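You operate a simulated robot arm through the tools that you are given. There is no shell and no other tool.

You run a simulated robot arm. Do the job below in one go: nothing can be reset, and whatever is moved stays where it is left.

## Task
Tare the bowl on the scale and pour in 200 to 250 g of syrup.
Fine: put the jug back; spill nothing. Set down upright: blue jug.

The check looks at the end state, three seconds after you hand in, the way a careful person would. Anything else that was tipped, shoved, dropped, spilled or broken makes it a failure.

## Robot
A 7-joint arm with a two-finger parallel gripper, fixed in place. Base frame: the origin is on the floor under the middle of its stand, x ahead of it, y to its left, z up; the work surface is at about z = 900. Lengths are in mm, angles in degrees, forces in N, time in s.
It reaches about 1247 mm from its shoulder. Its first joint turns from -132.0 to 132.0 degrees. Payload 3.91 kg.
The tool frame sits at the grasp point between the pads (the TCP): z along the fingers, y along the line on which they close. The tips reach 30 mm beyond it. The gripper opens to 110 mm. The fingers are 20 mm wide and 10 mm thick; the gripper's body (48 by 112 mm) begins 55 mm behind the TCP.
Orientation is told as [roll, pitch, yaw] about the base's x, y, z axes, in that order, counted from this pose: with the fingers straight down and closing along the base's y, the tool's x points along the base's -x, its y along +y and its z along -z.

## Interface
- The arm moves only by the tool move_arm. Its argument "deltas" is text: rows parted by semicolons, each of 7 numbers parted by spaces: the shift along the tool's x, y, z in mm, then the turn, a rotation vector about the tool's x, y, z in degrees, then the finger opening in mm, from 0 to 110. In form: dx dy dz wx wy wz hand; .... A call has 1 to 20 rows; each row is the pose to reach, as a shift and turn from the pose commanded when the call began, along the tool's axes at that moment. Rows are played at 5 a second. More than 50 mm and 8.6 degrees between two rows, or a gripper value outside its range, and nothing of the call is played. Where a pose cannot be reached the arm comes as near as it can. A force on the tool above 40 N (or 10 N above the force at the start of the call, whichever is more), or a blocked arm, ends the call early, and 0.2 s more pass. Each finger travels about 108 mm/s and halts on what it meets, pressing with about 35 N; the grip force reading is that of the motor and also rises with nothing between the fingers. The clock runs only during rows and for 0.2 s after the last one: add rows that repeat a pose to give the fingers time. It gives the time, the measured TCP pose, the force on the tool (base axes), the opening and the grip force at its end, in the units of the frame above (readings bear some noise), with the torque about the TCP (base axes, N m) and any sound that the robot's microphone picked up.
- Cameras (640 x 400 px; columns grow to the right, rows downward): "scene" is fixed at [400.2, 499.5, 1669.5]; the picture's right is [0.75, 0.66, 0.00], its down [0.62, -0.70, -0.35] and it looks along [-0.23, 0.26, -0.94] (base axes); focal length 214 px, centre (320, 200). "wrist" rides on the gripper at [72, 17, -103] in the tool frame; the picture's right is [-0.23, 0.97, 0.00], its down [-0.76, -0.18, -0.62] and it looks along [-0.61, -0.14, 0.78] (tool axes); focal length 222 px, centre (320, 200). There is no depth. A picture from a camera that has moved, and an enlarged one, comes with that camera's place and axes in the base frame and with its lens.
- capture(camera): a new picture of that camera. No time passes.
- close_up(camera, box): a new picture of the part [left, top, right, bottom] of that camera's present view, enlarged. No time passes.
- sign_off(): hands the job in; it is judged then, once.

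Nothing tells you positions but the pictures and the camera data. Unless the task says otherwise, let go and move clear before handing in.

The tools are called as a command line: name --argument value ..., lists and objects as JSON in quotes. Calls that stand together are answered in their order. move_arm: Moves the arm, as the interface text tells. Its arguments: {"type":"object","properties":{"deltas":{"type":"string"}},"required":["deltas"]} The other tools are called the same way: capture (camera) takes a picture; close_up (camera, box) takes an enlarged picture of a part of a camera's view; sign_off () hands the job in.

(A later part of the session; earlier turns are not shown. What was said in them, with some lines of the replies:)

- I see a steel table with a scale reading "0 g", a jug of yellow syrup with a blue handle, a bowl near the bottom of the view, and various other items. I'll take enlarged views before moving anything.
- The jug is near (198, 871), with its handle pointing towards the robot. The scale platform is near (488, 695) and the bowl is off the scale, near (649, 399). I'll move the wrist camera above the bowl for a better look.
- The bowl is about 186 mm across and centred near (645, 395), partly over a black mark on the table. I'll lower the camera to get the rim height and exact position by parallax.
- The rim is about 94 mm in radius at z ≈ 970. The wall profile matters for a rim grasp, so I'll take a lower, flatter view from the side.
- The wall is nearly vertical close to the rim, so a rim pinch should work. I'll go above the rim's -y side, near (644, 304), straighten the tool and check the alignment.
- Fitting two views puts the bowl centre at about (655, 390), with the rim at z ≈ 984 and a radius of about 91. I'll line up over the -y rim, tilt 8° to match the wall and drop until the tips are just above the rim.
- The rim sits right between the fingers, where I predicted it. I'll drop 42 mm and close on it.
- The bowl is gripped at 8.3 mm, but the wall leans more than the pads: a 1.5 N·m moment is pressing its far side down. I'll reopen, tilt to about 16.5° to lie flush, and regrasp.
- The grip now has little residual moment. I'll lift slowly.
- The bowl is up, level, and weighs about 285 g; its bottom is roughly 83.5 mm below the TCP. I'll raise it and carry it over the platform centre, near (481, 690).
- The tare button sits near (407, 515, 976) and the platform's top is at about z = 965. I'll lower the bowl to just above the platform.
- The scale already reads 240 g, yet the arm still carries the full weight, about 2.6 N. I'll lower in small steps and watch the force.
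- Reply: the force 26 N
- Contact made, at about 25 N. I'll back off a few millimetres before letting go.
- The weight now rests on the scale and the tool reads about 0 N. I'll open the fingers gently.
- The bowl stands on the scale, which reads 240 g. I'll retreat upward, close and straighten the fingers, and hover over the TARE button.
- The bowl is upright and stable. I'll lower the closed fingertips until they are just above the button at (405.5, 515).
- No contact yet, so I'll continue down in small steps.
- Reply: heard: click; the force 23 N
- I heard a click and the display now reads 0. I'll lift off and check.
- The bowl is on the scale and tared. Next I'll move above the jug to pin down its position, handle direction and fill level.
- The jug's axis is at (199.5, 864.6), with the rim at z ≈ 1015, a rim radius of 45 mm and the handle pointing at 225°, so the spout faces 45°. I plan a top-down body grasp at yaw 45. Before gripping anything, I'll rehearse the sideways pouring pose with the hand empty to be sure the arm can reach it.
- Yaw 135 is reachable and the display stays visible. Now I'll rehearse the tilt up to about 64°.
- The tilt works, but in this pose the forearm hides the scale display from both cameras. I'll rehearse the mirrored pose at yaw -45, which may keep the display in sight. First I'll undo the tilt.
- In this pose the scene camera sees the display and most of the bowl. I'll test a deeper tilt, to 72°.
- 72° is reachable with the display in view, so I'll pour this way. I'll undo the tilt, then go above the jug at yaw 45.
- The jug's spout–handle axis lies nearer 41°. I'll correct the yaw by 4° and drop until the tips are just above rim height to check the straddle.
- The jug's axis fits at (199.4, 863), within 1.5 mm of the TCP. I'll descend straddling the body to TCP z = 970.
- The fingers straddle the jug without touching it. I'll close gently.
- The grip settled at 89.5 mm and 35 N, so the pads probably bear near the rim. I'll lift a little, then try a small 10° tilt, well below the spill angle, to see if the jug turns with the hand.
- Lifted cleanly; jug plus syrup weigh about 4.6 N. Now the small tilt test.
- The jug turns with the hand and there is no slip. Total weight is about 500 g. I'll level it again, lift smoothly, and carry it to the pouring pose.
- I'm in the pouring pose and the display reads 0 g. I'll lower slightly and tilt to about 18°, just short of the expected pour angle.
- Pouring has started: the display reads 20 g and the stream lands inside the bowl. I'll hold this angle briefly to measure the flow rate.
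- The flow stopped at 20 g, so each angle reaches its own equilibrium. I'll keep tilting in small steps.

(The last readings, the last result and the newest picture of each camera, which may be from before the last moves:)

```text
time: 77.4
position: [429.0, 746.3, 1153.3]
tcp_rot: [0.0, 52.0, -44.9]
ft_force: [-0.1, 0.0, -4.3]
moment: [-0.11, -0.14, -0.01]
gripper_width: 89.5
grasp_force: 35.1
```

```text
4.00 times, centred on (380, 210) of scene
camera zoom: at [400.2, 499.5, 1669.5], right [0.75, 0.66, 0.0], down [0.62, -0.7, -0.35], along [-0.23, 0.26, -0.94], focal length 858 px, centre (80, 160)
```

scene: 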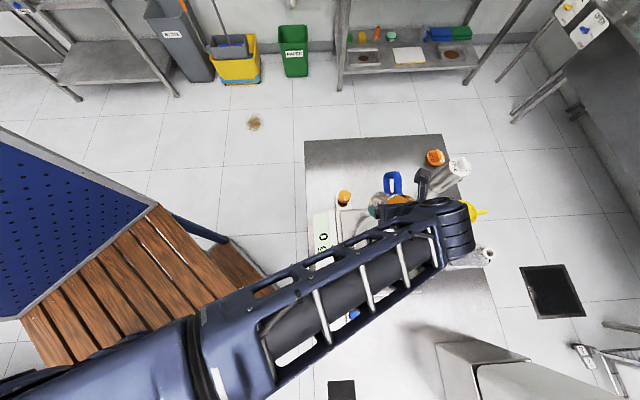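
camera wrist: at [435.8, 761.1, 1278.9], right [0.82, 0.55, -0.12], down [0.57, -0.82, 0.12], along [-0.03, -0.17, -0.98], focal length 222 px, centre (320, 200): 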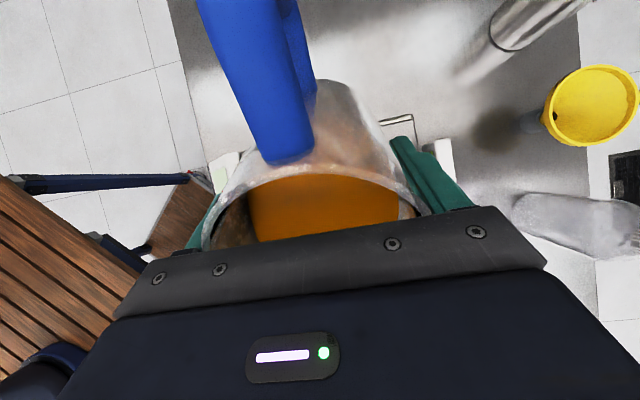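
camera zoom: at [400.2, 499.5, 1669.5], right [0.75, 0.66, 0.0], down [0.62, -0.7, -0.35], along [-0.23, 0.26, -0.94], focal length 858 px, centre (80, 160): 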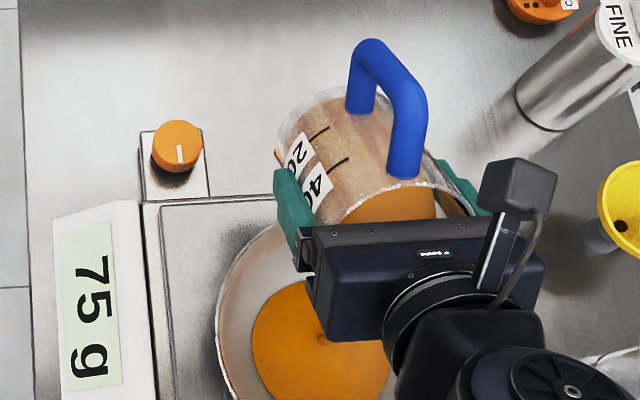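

75 g at 52°. I'll continue.

move_arm --deltas "0 0 0 0 1 0 70; 0 0 0 0 2 0 70; 0 0 0 0 3 0 70; 0 0 0 0 4 0 70; 0 0 0 0 4 0 70; 0 0 0 0 4 0 70; 0 0 0 0 4 0 70; 0 0 0 0 4 0 70"

close_up --camera "scene" --box '[300, 160, 460, 260]'

capture --camera "wrist"

```text
time: 79.2
position: [430.1, 746.0, 1153.5]
tcp_rot: [0.0, 56.0, -44.9]
ft_force: [0.3, -0.3, -4.1]
moment: [-0.18, -0.13, -0.01]
gripper_width: 89.5
grasp_force: 35.3
```

```text
4.00 times, centred on (380, 210) of scene
camera zoom: at [400.2, 499.5, 1669.5], right [0.75, 0.66, 0.0], down [0.62, -0.7, -0.35], along [-0.23, 0.26, -0.94], focal length 858 px, centre (80, 160)
```

zoom: 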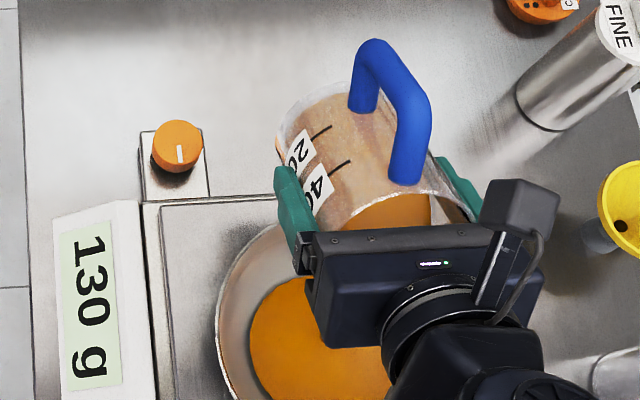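

```text
taken
camera wrist: at [472.3, 725.1, 1271.0], right [0.78, 0.6, -0.19], down [0.54, -0.79, -0.28], along [-0.32, 0.12, -0.94], focal length 222 px, centre (320, 200)
```

wrist: 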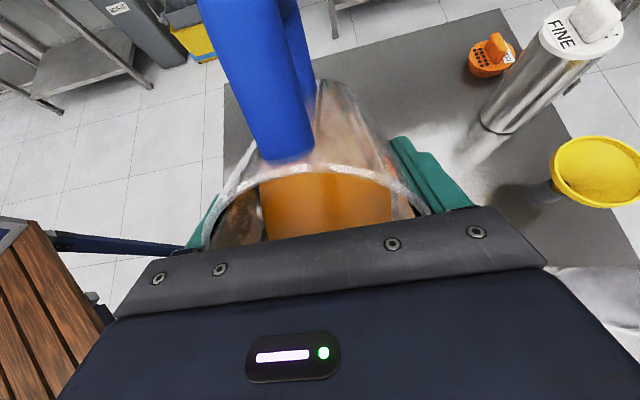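

130 g at 56°. Smaller steps from here.

move_arm --deltas "0 0 0 0 1 0 70; 0 0 0 0 2 0 70; 0 0 0 0 3 0 70; 0 0 0 0 3 0 70; 0 0 0 0 3 0 70; 0 0 0 0 3 0 70; 0 0 0 0 3 0 70"

close_up --camera "scene" --box '[300, 160, 460, 260]'

```text
time: 80.8
position: [428.4, 745.4, 1153.8]
tcp_rot: [0.0, 59.0, -45.0]
ft_force: [-0.6, -0.5, -3.6]
moment: [-0.1, -0.13, 0.01]
gripper_width: 89.5
grasp_force: 35.5
```

```text
4.00 times, centred on (380, 210) of scene
camera zoom: at [400.2, 499.5, 1669.5], right [0.75, 0.66, 0.0], down [0.62, -0.7, -0.35], along [-0.23, 0.26, -0.94], focal length 858 px, centre (80, 160)
```

zoom: 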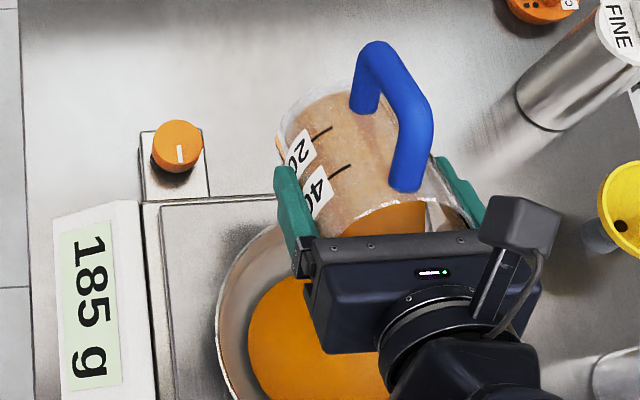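

185 g at 59°. I'll hold to see if it settles before the final step.

move_arm --deltas "0 0 0 0 0 0 70; 0 0 0 0 0 0 70; 0 0 0 0 0 0 70"

close_up --camera "scene" --box '[300, 160, 460, 260]'

```text
time: 81.6
position: [428.8, 746.5, 1152.8]
tcp_rot: [0.0, 59.0, -45.0]
ft_force: [-0.1, -0.1, -3.9]
moment: [-0.09, -0.09, -0.02]
gripper_width: 89.4
grasp_force: 35.3
```

```text
4.00 times, centred on (380, 210) of scene
camera zoom: at [400.2, 499.5, 1669.5], right [0.75, 0.66, 0.0], down [0.62, -0.7, -0.35], along [-0.23, 0.26, -0.94], focal length 858 px, centre (80, 160)
```

zoom: 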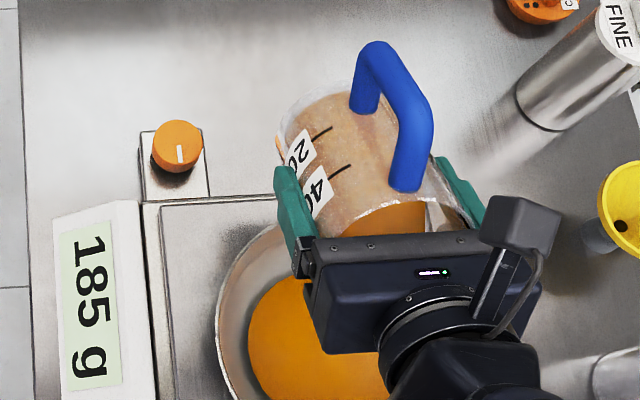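

Settled at 185 g. I'll add 1.8° more, aiming for about 220 g.

move_arm --deltas "0 0 0 0 0.6 0 70; 0 0 0 0 1.2 0 70; 0 0 0 0 1.8 0 70; 0 0 0 0 1.8 0 70; 0 0 0 0 1.8 0 70; 0 0 0 0 1.8 0 70"

close_up --camera "scene" --box '[300, 160, 460, 260]'

```text
time: 83.0
position: [429.1, 746.1, 1153.5]
tcp_rot: [0.0, 60.8, -44.8]
ft_force: [0.1, -0.3, -3.6]
moment: [-0.1, -0.13, -0.02]
gripper_width: 89.4
grasp_force: 35.2
```

```text
4.00 times, centred on (380, 210) of scene
camera zoom: at [400.2, 499.5, 1669.5], right [0.75, 0.66, 0.0], down [0.62, -0.7, -0.35], along [-0.23, 0.26, -0.94], focal length 858 px, centre (80, 160)
```

zoom: 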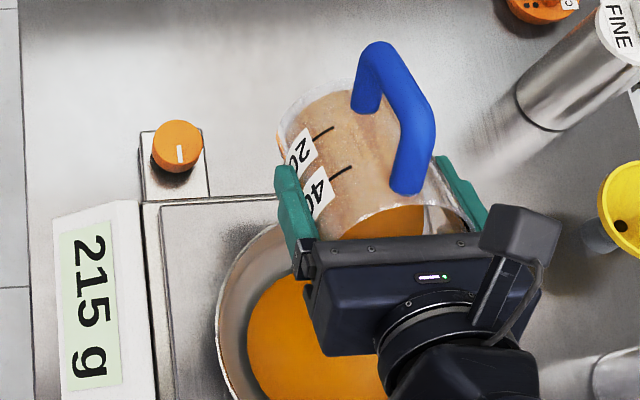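

215 g. I'll add half a degree to sit nearer the middle of the range, then tilt back.

move_arm --deltas "0 0 0 0 0.25 0 70; 0 0 0 0 0.5 0 70; 0 0 0 0 0.5 0 70; 0 0 0 0 0.5 0 70; 0 0 0 0 0.5 0 70"

close_up --camera "scene" --box '[300, 160, 460, 260]'

```text
time: 84.2
position: [429.0, 746.9, 1152.5]
tcp_rot: [0.0, 61.4, -44.9]
ft_force: [0.5, 0.3, -3.3]
moment: [-0.13, -0.12, -0.02]
gripper_width: 89.5
grasp_force: 35.2
```

```text
4.00 times, centred on (380, 210) of scene
camera zoom: at [400.2, 499.5, 1669.5], right [0.75, 0.66, 0.0], down [0.62, -0.7, -0.35], along [-0.23, 0.26, -0.94], focal length 858 px, centre (80, 160)
```

zoom: 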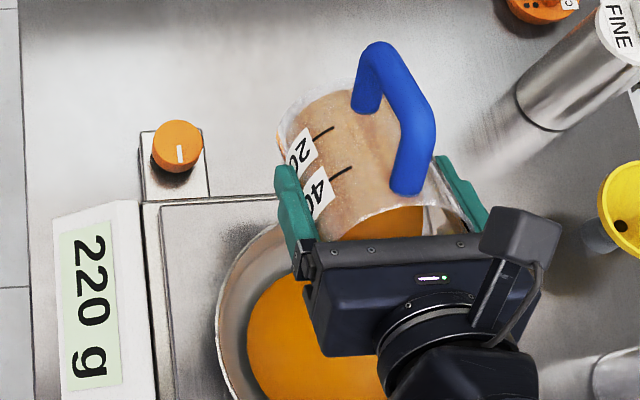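

220 g, in the middle of the range. I'll tilt the jug back upright over the bowl and let any drips fall.

move_arm --deltas "0 0 0 0 -5 0 70; 0 0 0 0 -12 0 70; 0 0 0 0 -20 0 70; 0 0 0 0 -28 0 70; 0 0 0 0 -36 0 70; 0 0 0 0 -44 0 70; 0 0 0 0 -51 0 70; 0 0 0 0 -57 0 70; 0 0 0 0 -61.3 0 70; 0 0 0 0 -61.3 0 70; 0 0 0 0 -61.3 0 70; 0 0 0 0 -61.3 0 70; 0 0 0 0 -61.3 0 70; 0 0 0 0 -61.3 0 70; 0 0 0 0 -61.3 0 70"

capture --camera "wrist"

capture --camera "scene"

```text
time: 87.4
position: [428.9, 745.6, 1151.5]
tcp_rot: [0.0, 0.0, -45.0]
ft_force: [-0.3, 0.0, -3.2]
moment: [-0.02, -0.01, 0.0]
gripper_width: 89.4
grasp_force: 34.9
```

```text
taken
camera wrist: at [389.4, 808.1, 1256.3], right [0.85, 0.53, 0.0], down [0.41, -0.66, 0.62], along [0.33, -0.53, -0.78], focal length 222 px, centre (320, 200)
```

wrist: 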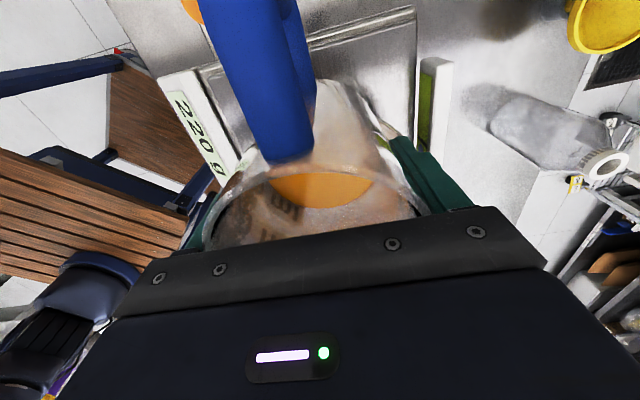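

```text
taken
```

scene: 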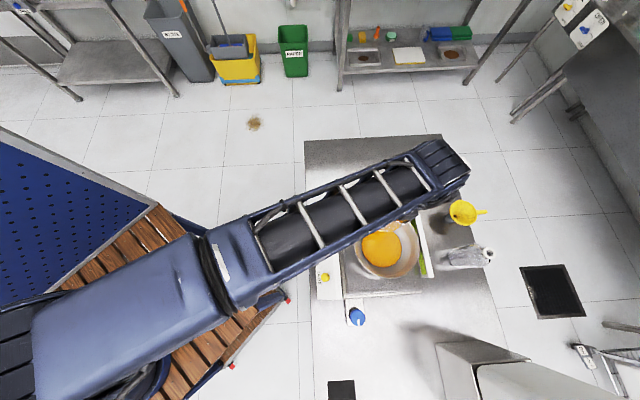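

The display still reads 220 g and the jug is upright. I'll lift it and carry it back along the same path to its original spot.

move_arm --deltas "0 0 -9 0 0 0 70; 0 0 -18 0 0 0 70; 0 0 -27 0 0 0 70; 4.9 -1.6 -27 0 0 -1.7 70; 14.7 -4.7 -27 0 0 -5.2 70; 29.4 -9.4 -27 0 0 -10.3 70; 46.6 -14.9 -27 0 0 -16.3 70; 66.2 -21.1 -27 0 0 -23.2 70; 88.2 -28.2 -27 0 0 -31 70; 110.3 -35.2 -27 0 0 -38.7 70; 132.4 -42.2 -27 0 0 -46.4 70; 154.4 -49.3 -27 0 0 -54.2 70; 176.5 -56.3 -27 0 0 -61.9 70; 196.1 -62.6 -27 0 0 -68.8 70; 213.2 -68 -27 0 0 -74.8 70; 225.5 -71.9 -27 0 0 -79.1 70; 235.3 -75.1 -27 0 0 -82.6 70; 241.4 -77 -27 0 0 -84.7 70; 245.1 -78.2 -27 0 0 -86 70; 245.1 -78.2 -27 0 0 -86 70"

capture --camera "wrist"

capture --camera "scene"

```text
time: 91.6
position: [200.1, 863.3, 1182.3]
tcp_rot: [0.0, 0.0, 41.1]
ft_force: [0.0, 0.5, -2.9]
moment: [0.01, -0.04, 0.01]
gripper_width: 89.8
grasp_force: 34.9
```

```text
taken
camera wrist: at [133.9, 827.5, 1284.0], right [-0.47, 0.88, 0.0], down [0.69, 0.37, 0.62], along [0.55, 0.29, -0.78], focal length 222 px, centre (320, 200)
```

wrist: 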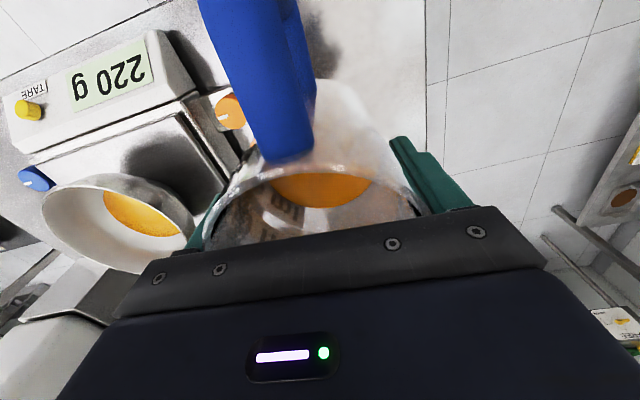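

```text
taken
```

scene: 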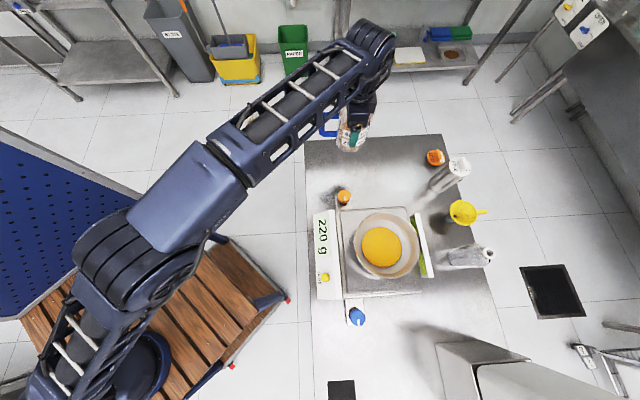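

220 g still showing. I'll lower the jug to just above the table at its original place.

move_arm --deltas "0 0 10 0 0 0 70; 0 0 30 0 0 0 70; 0 0 55 0 0 0 70; 0 0 80 0 0 0 70; 0 0 105 0 0 0 70; 0 0 130 0 0 0 70; 0 0 155 0 0 0 70; 0 0 175 0 0 0 70; 0 0 190 0 0 0 70; 0 0 200 0 0 0 70; 0 0 205 0 0 0 70; 0 0 205 0 0 0 70"

capture --camera "wrist"

close_up --camera "scene" --box '[310, 110, 390, 210]'

```text
time: 94.2
position: [201.2, 864.2, 975.1]
tcp_rot: [-0.1, 0.2, 41.0]
ft_force: [-0.2, -0.6, -3.5]
moment: [0.02, -0.02, 0.03]
gripper_width: 89.5
grasp_force: 34.9
```

```text
taken
camera wrist: at [134.1, 827.9, 1078.3], right [-0.47, 0.88, 0.0], down [0.69, 0.37, 0.62], along [0.55, 0.29, -0.78], focal length 222 px, centre (320, 200)
```

wrist: 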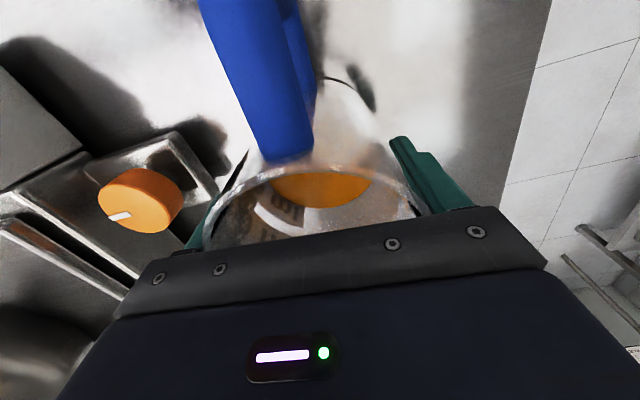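

```text
4.00 times, centred on (350, 160) of scene
camera zoom: at [400.2, 499.5, 1669.5], right [0.75, 0.66, 0.0], down [0.62, -0.7, -0.35], along [-0.23, 0.26, -0.94], focal length 858 px, centre (200, 360)
```

zoom: 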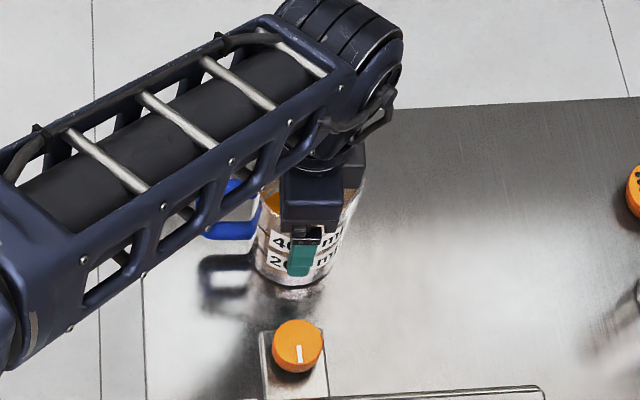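

move_arm --deltas "0 0 1.5 0 0 0 70; 0 0 3 0 0 0 70; 0 0 4.5 0 0 0 70; 0 0 4.5 0 0 0 70"

```text
time: 95.2
position: [199.5, 863.2, 970.5]
tcp_rot: [0.0, 0.0, 40.9]
ft_force: [-0.8, -0.7, -3.9]
moment: [0.0, -0.02, 0.01]
gripper_width: 89.5
grasp_force: 35.5
```

move_arm --deltas "0 0 0.4 0 0 0 70; 0 0 0.8 0 0 0 70; 0 0 0.8 0 0 0 70"

```text
time: 96.0
position: [200.0, 864.0, 970.5]
tcp_rot: [0.1, 0.0, 41.0]
ft_force: [0.3, 2.3, 2.4]
moment: [-0.02, 0.18, -0.03]
gripper_width: 89.5
grasp_force: 35.2
```

The jug is on the table (force +2.4 N). I'll open the fingers slowly.

move_arm --deltas "0 0 0 0 0 0 90; 0 0 0 0 0 0 92; 0 0 0 0 0 0 96; 0 0 0 0 0 0 102; 0 0 0 0 0 0 110; 0 0 0 0 0 0 110; 0 0 0 0 0 0 110"

capture --camera "wrist"

```text
time: 97.6
position: [200.2, 864.5, 970.0]
tcp_rot: [0.0, -0.1, 41.0]
ft_force: [0.0, -1.1, -0.2]
moment: [0.0, -0.01, 0.02]
gripper_width: 110.1
grasp_force: 0.0
```

```text
taken
camera wrist: at [134.3, 827.7, 1073.0], right [-0.47, 0.88, 0.0], down [0.69, 0.37, 0.62], along [0.55, 0.29, -0.78], focal length 222 px, centre (320, 200)
```

wrist: 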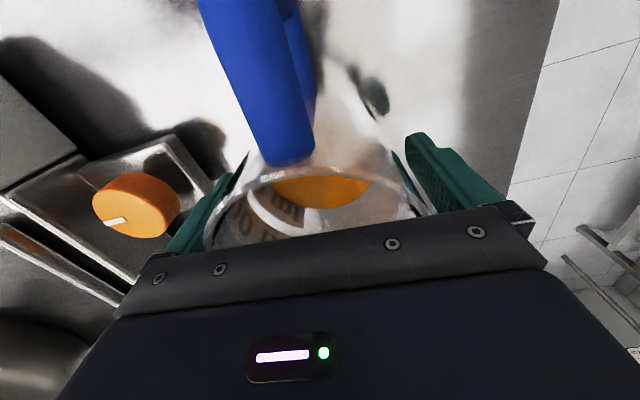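

Released. I'll withdraw straight up.

move_arm --deltas "0 0 -5 0 0 0 110; 0 0 -15 0 0 0 110; 0 0 -35 0 0 0 110; 0 0 -65 0 0 0 110; 0 0 -100 0 0 0 110; 0 0 -140 0 0 0 110; 0 0 -185 0 0 0 110; 0 0 -230 0 0 0 110; 0 0 -270 0 0 0 110"

capture --camera "wrist"

capture --camera "scene"

```text
time: 99.6
position: [198.2, 863.4, 1240.7]
tcp_rot: [0.1, 0.0, 40.9]
ft_force: [0.6, 0.6, 0.2]
moment: [-0.03, -0.01, -0.01]
gripper_width: 110.1
grasp_force: 0.1
```

```text
taken
camera wrist: at [134.1, 826.3, 1342.9], right [-0.47, 0.88, 0.0], down [0.69, 0.37, 0.62], along [0.55, 0.29, -0.78], focal length 222 px, centre (320, 200)
```

wrist: 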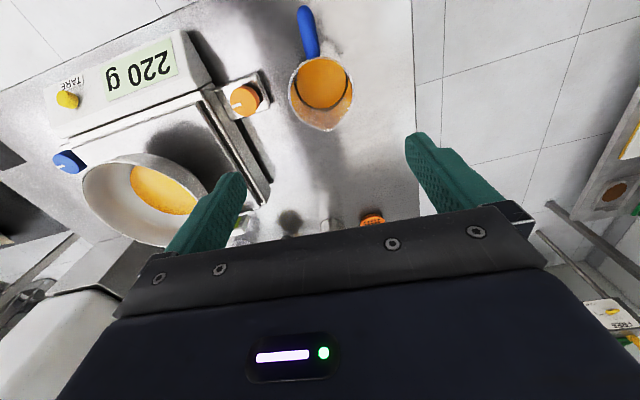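

```text
taken
```

scene: 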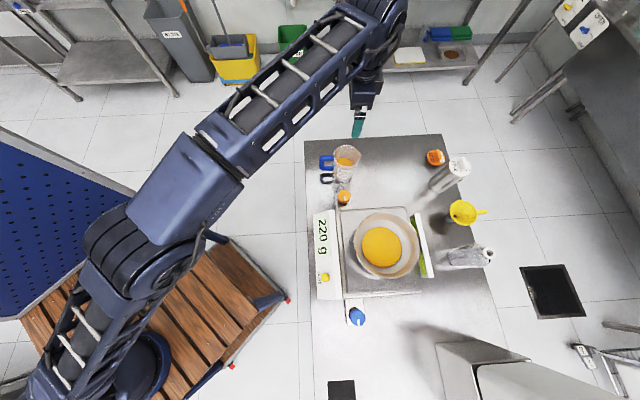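

The jug is back upright in its place. I'll check closely for spills and the final reading.

close_up --camera "scene" --box '[300, 190, 476, 300]'

close_up --camera "scene" --box '[300, 130, 460, 230]'

close_up --camera "wrist" --box '[40, 0, 420, 240]'

```text
3.64 times, centred on (388, 245) of scene
camera zoom: at [400.2, 499.5, 1669.5], right [0.75, 0.66, 0.0], down [0.62, -0.7, -0.35], along [-0.23, 0.26, -0.94], focal length 780 px, centre (73, 36)
```

zoom: 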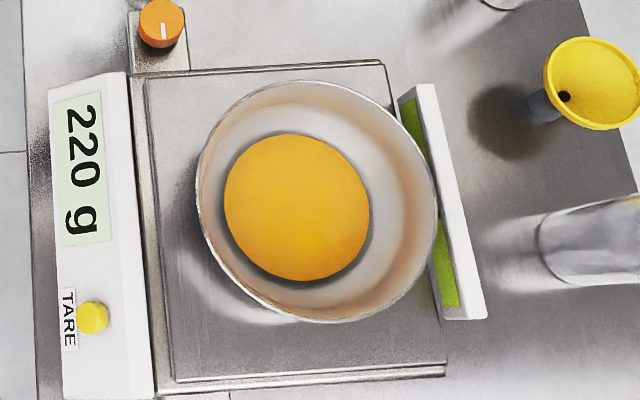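

```text
4.00 times, centred on (380, 180) of scene
camera zoom: at [400.2, 499.5, 1669.5], right [0.75, 0.66, 0.0], down [0.62, -0.7, -0.35], along [-0.23, 0.26, -0.94], focal length 858 px, centre (80, 280)
```

zoom: 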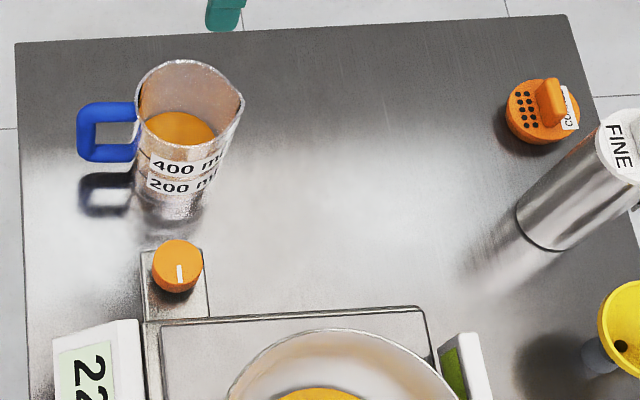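

```text
1.67 times, centred on (230, 120) of wrist
camera zoom: at [134.1, 826.3, 1342.9], right [-0.47, 0.88, 0.0], down [0.69, 0.37, 0.62], along [0.55, 0.29, -0.78], focal length 370 px, centre (470, 333)
```

zoom: 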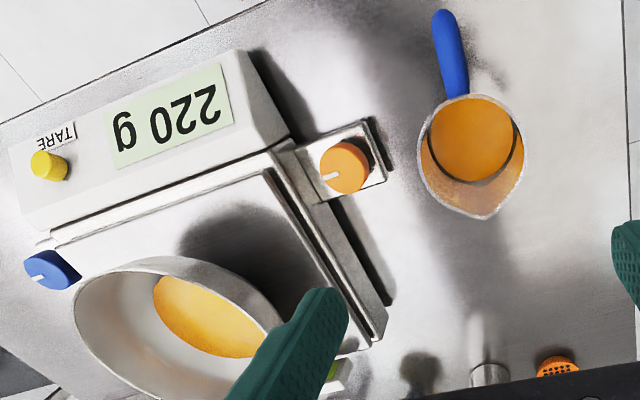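

The display holds at 220 g, the bowl is steady on the scale, and the jug is upright where it started. I see no spills and nothing else has moved. The gripper is open and well clear, so I'm handing in.

sign_off

```text
The job is handed in.
```

The job is done. I set the bowl on the scale, tared it to 0 g and poured syrup until the display read 220 g, inside the 200–250 g range.

The blue jug is back upright in its original spot. I saw no spills in the final pictures, and nothing else looked moved. I opened the gripper and moved it clear before handing in.
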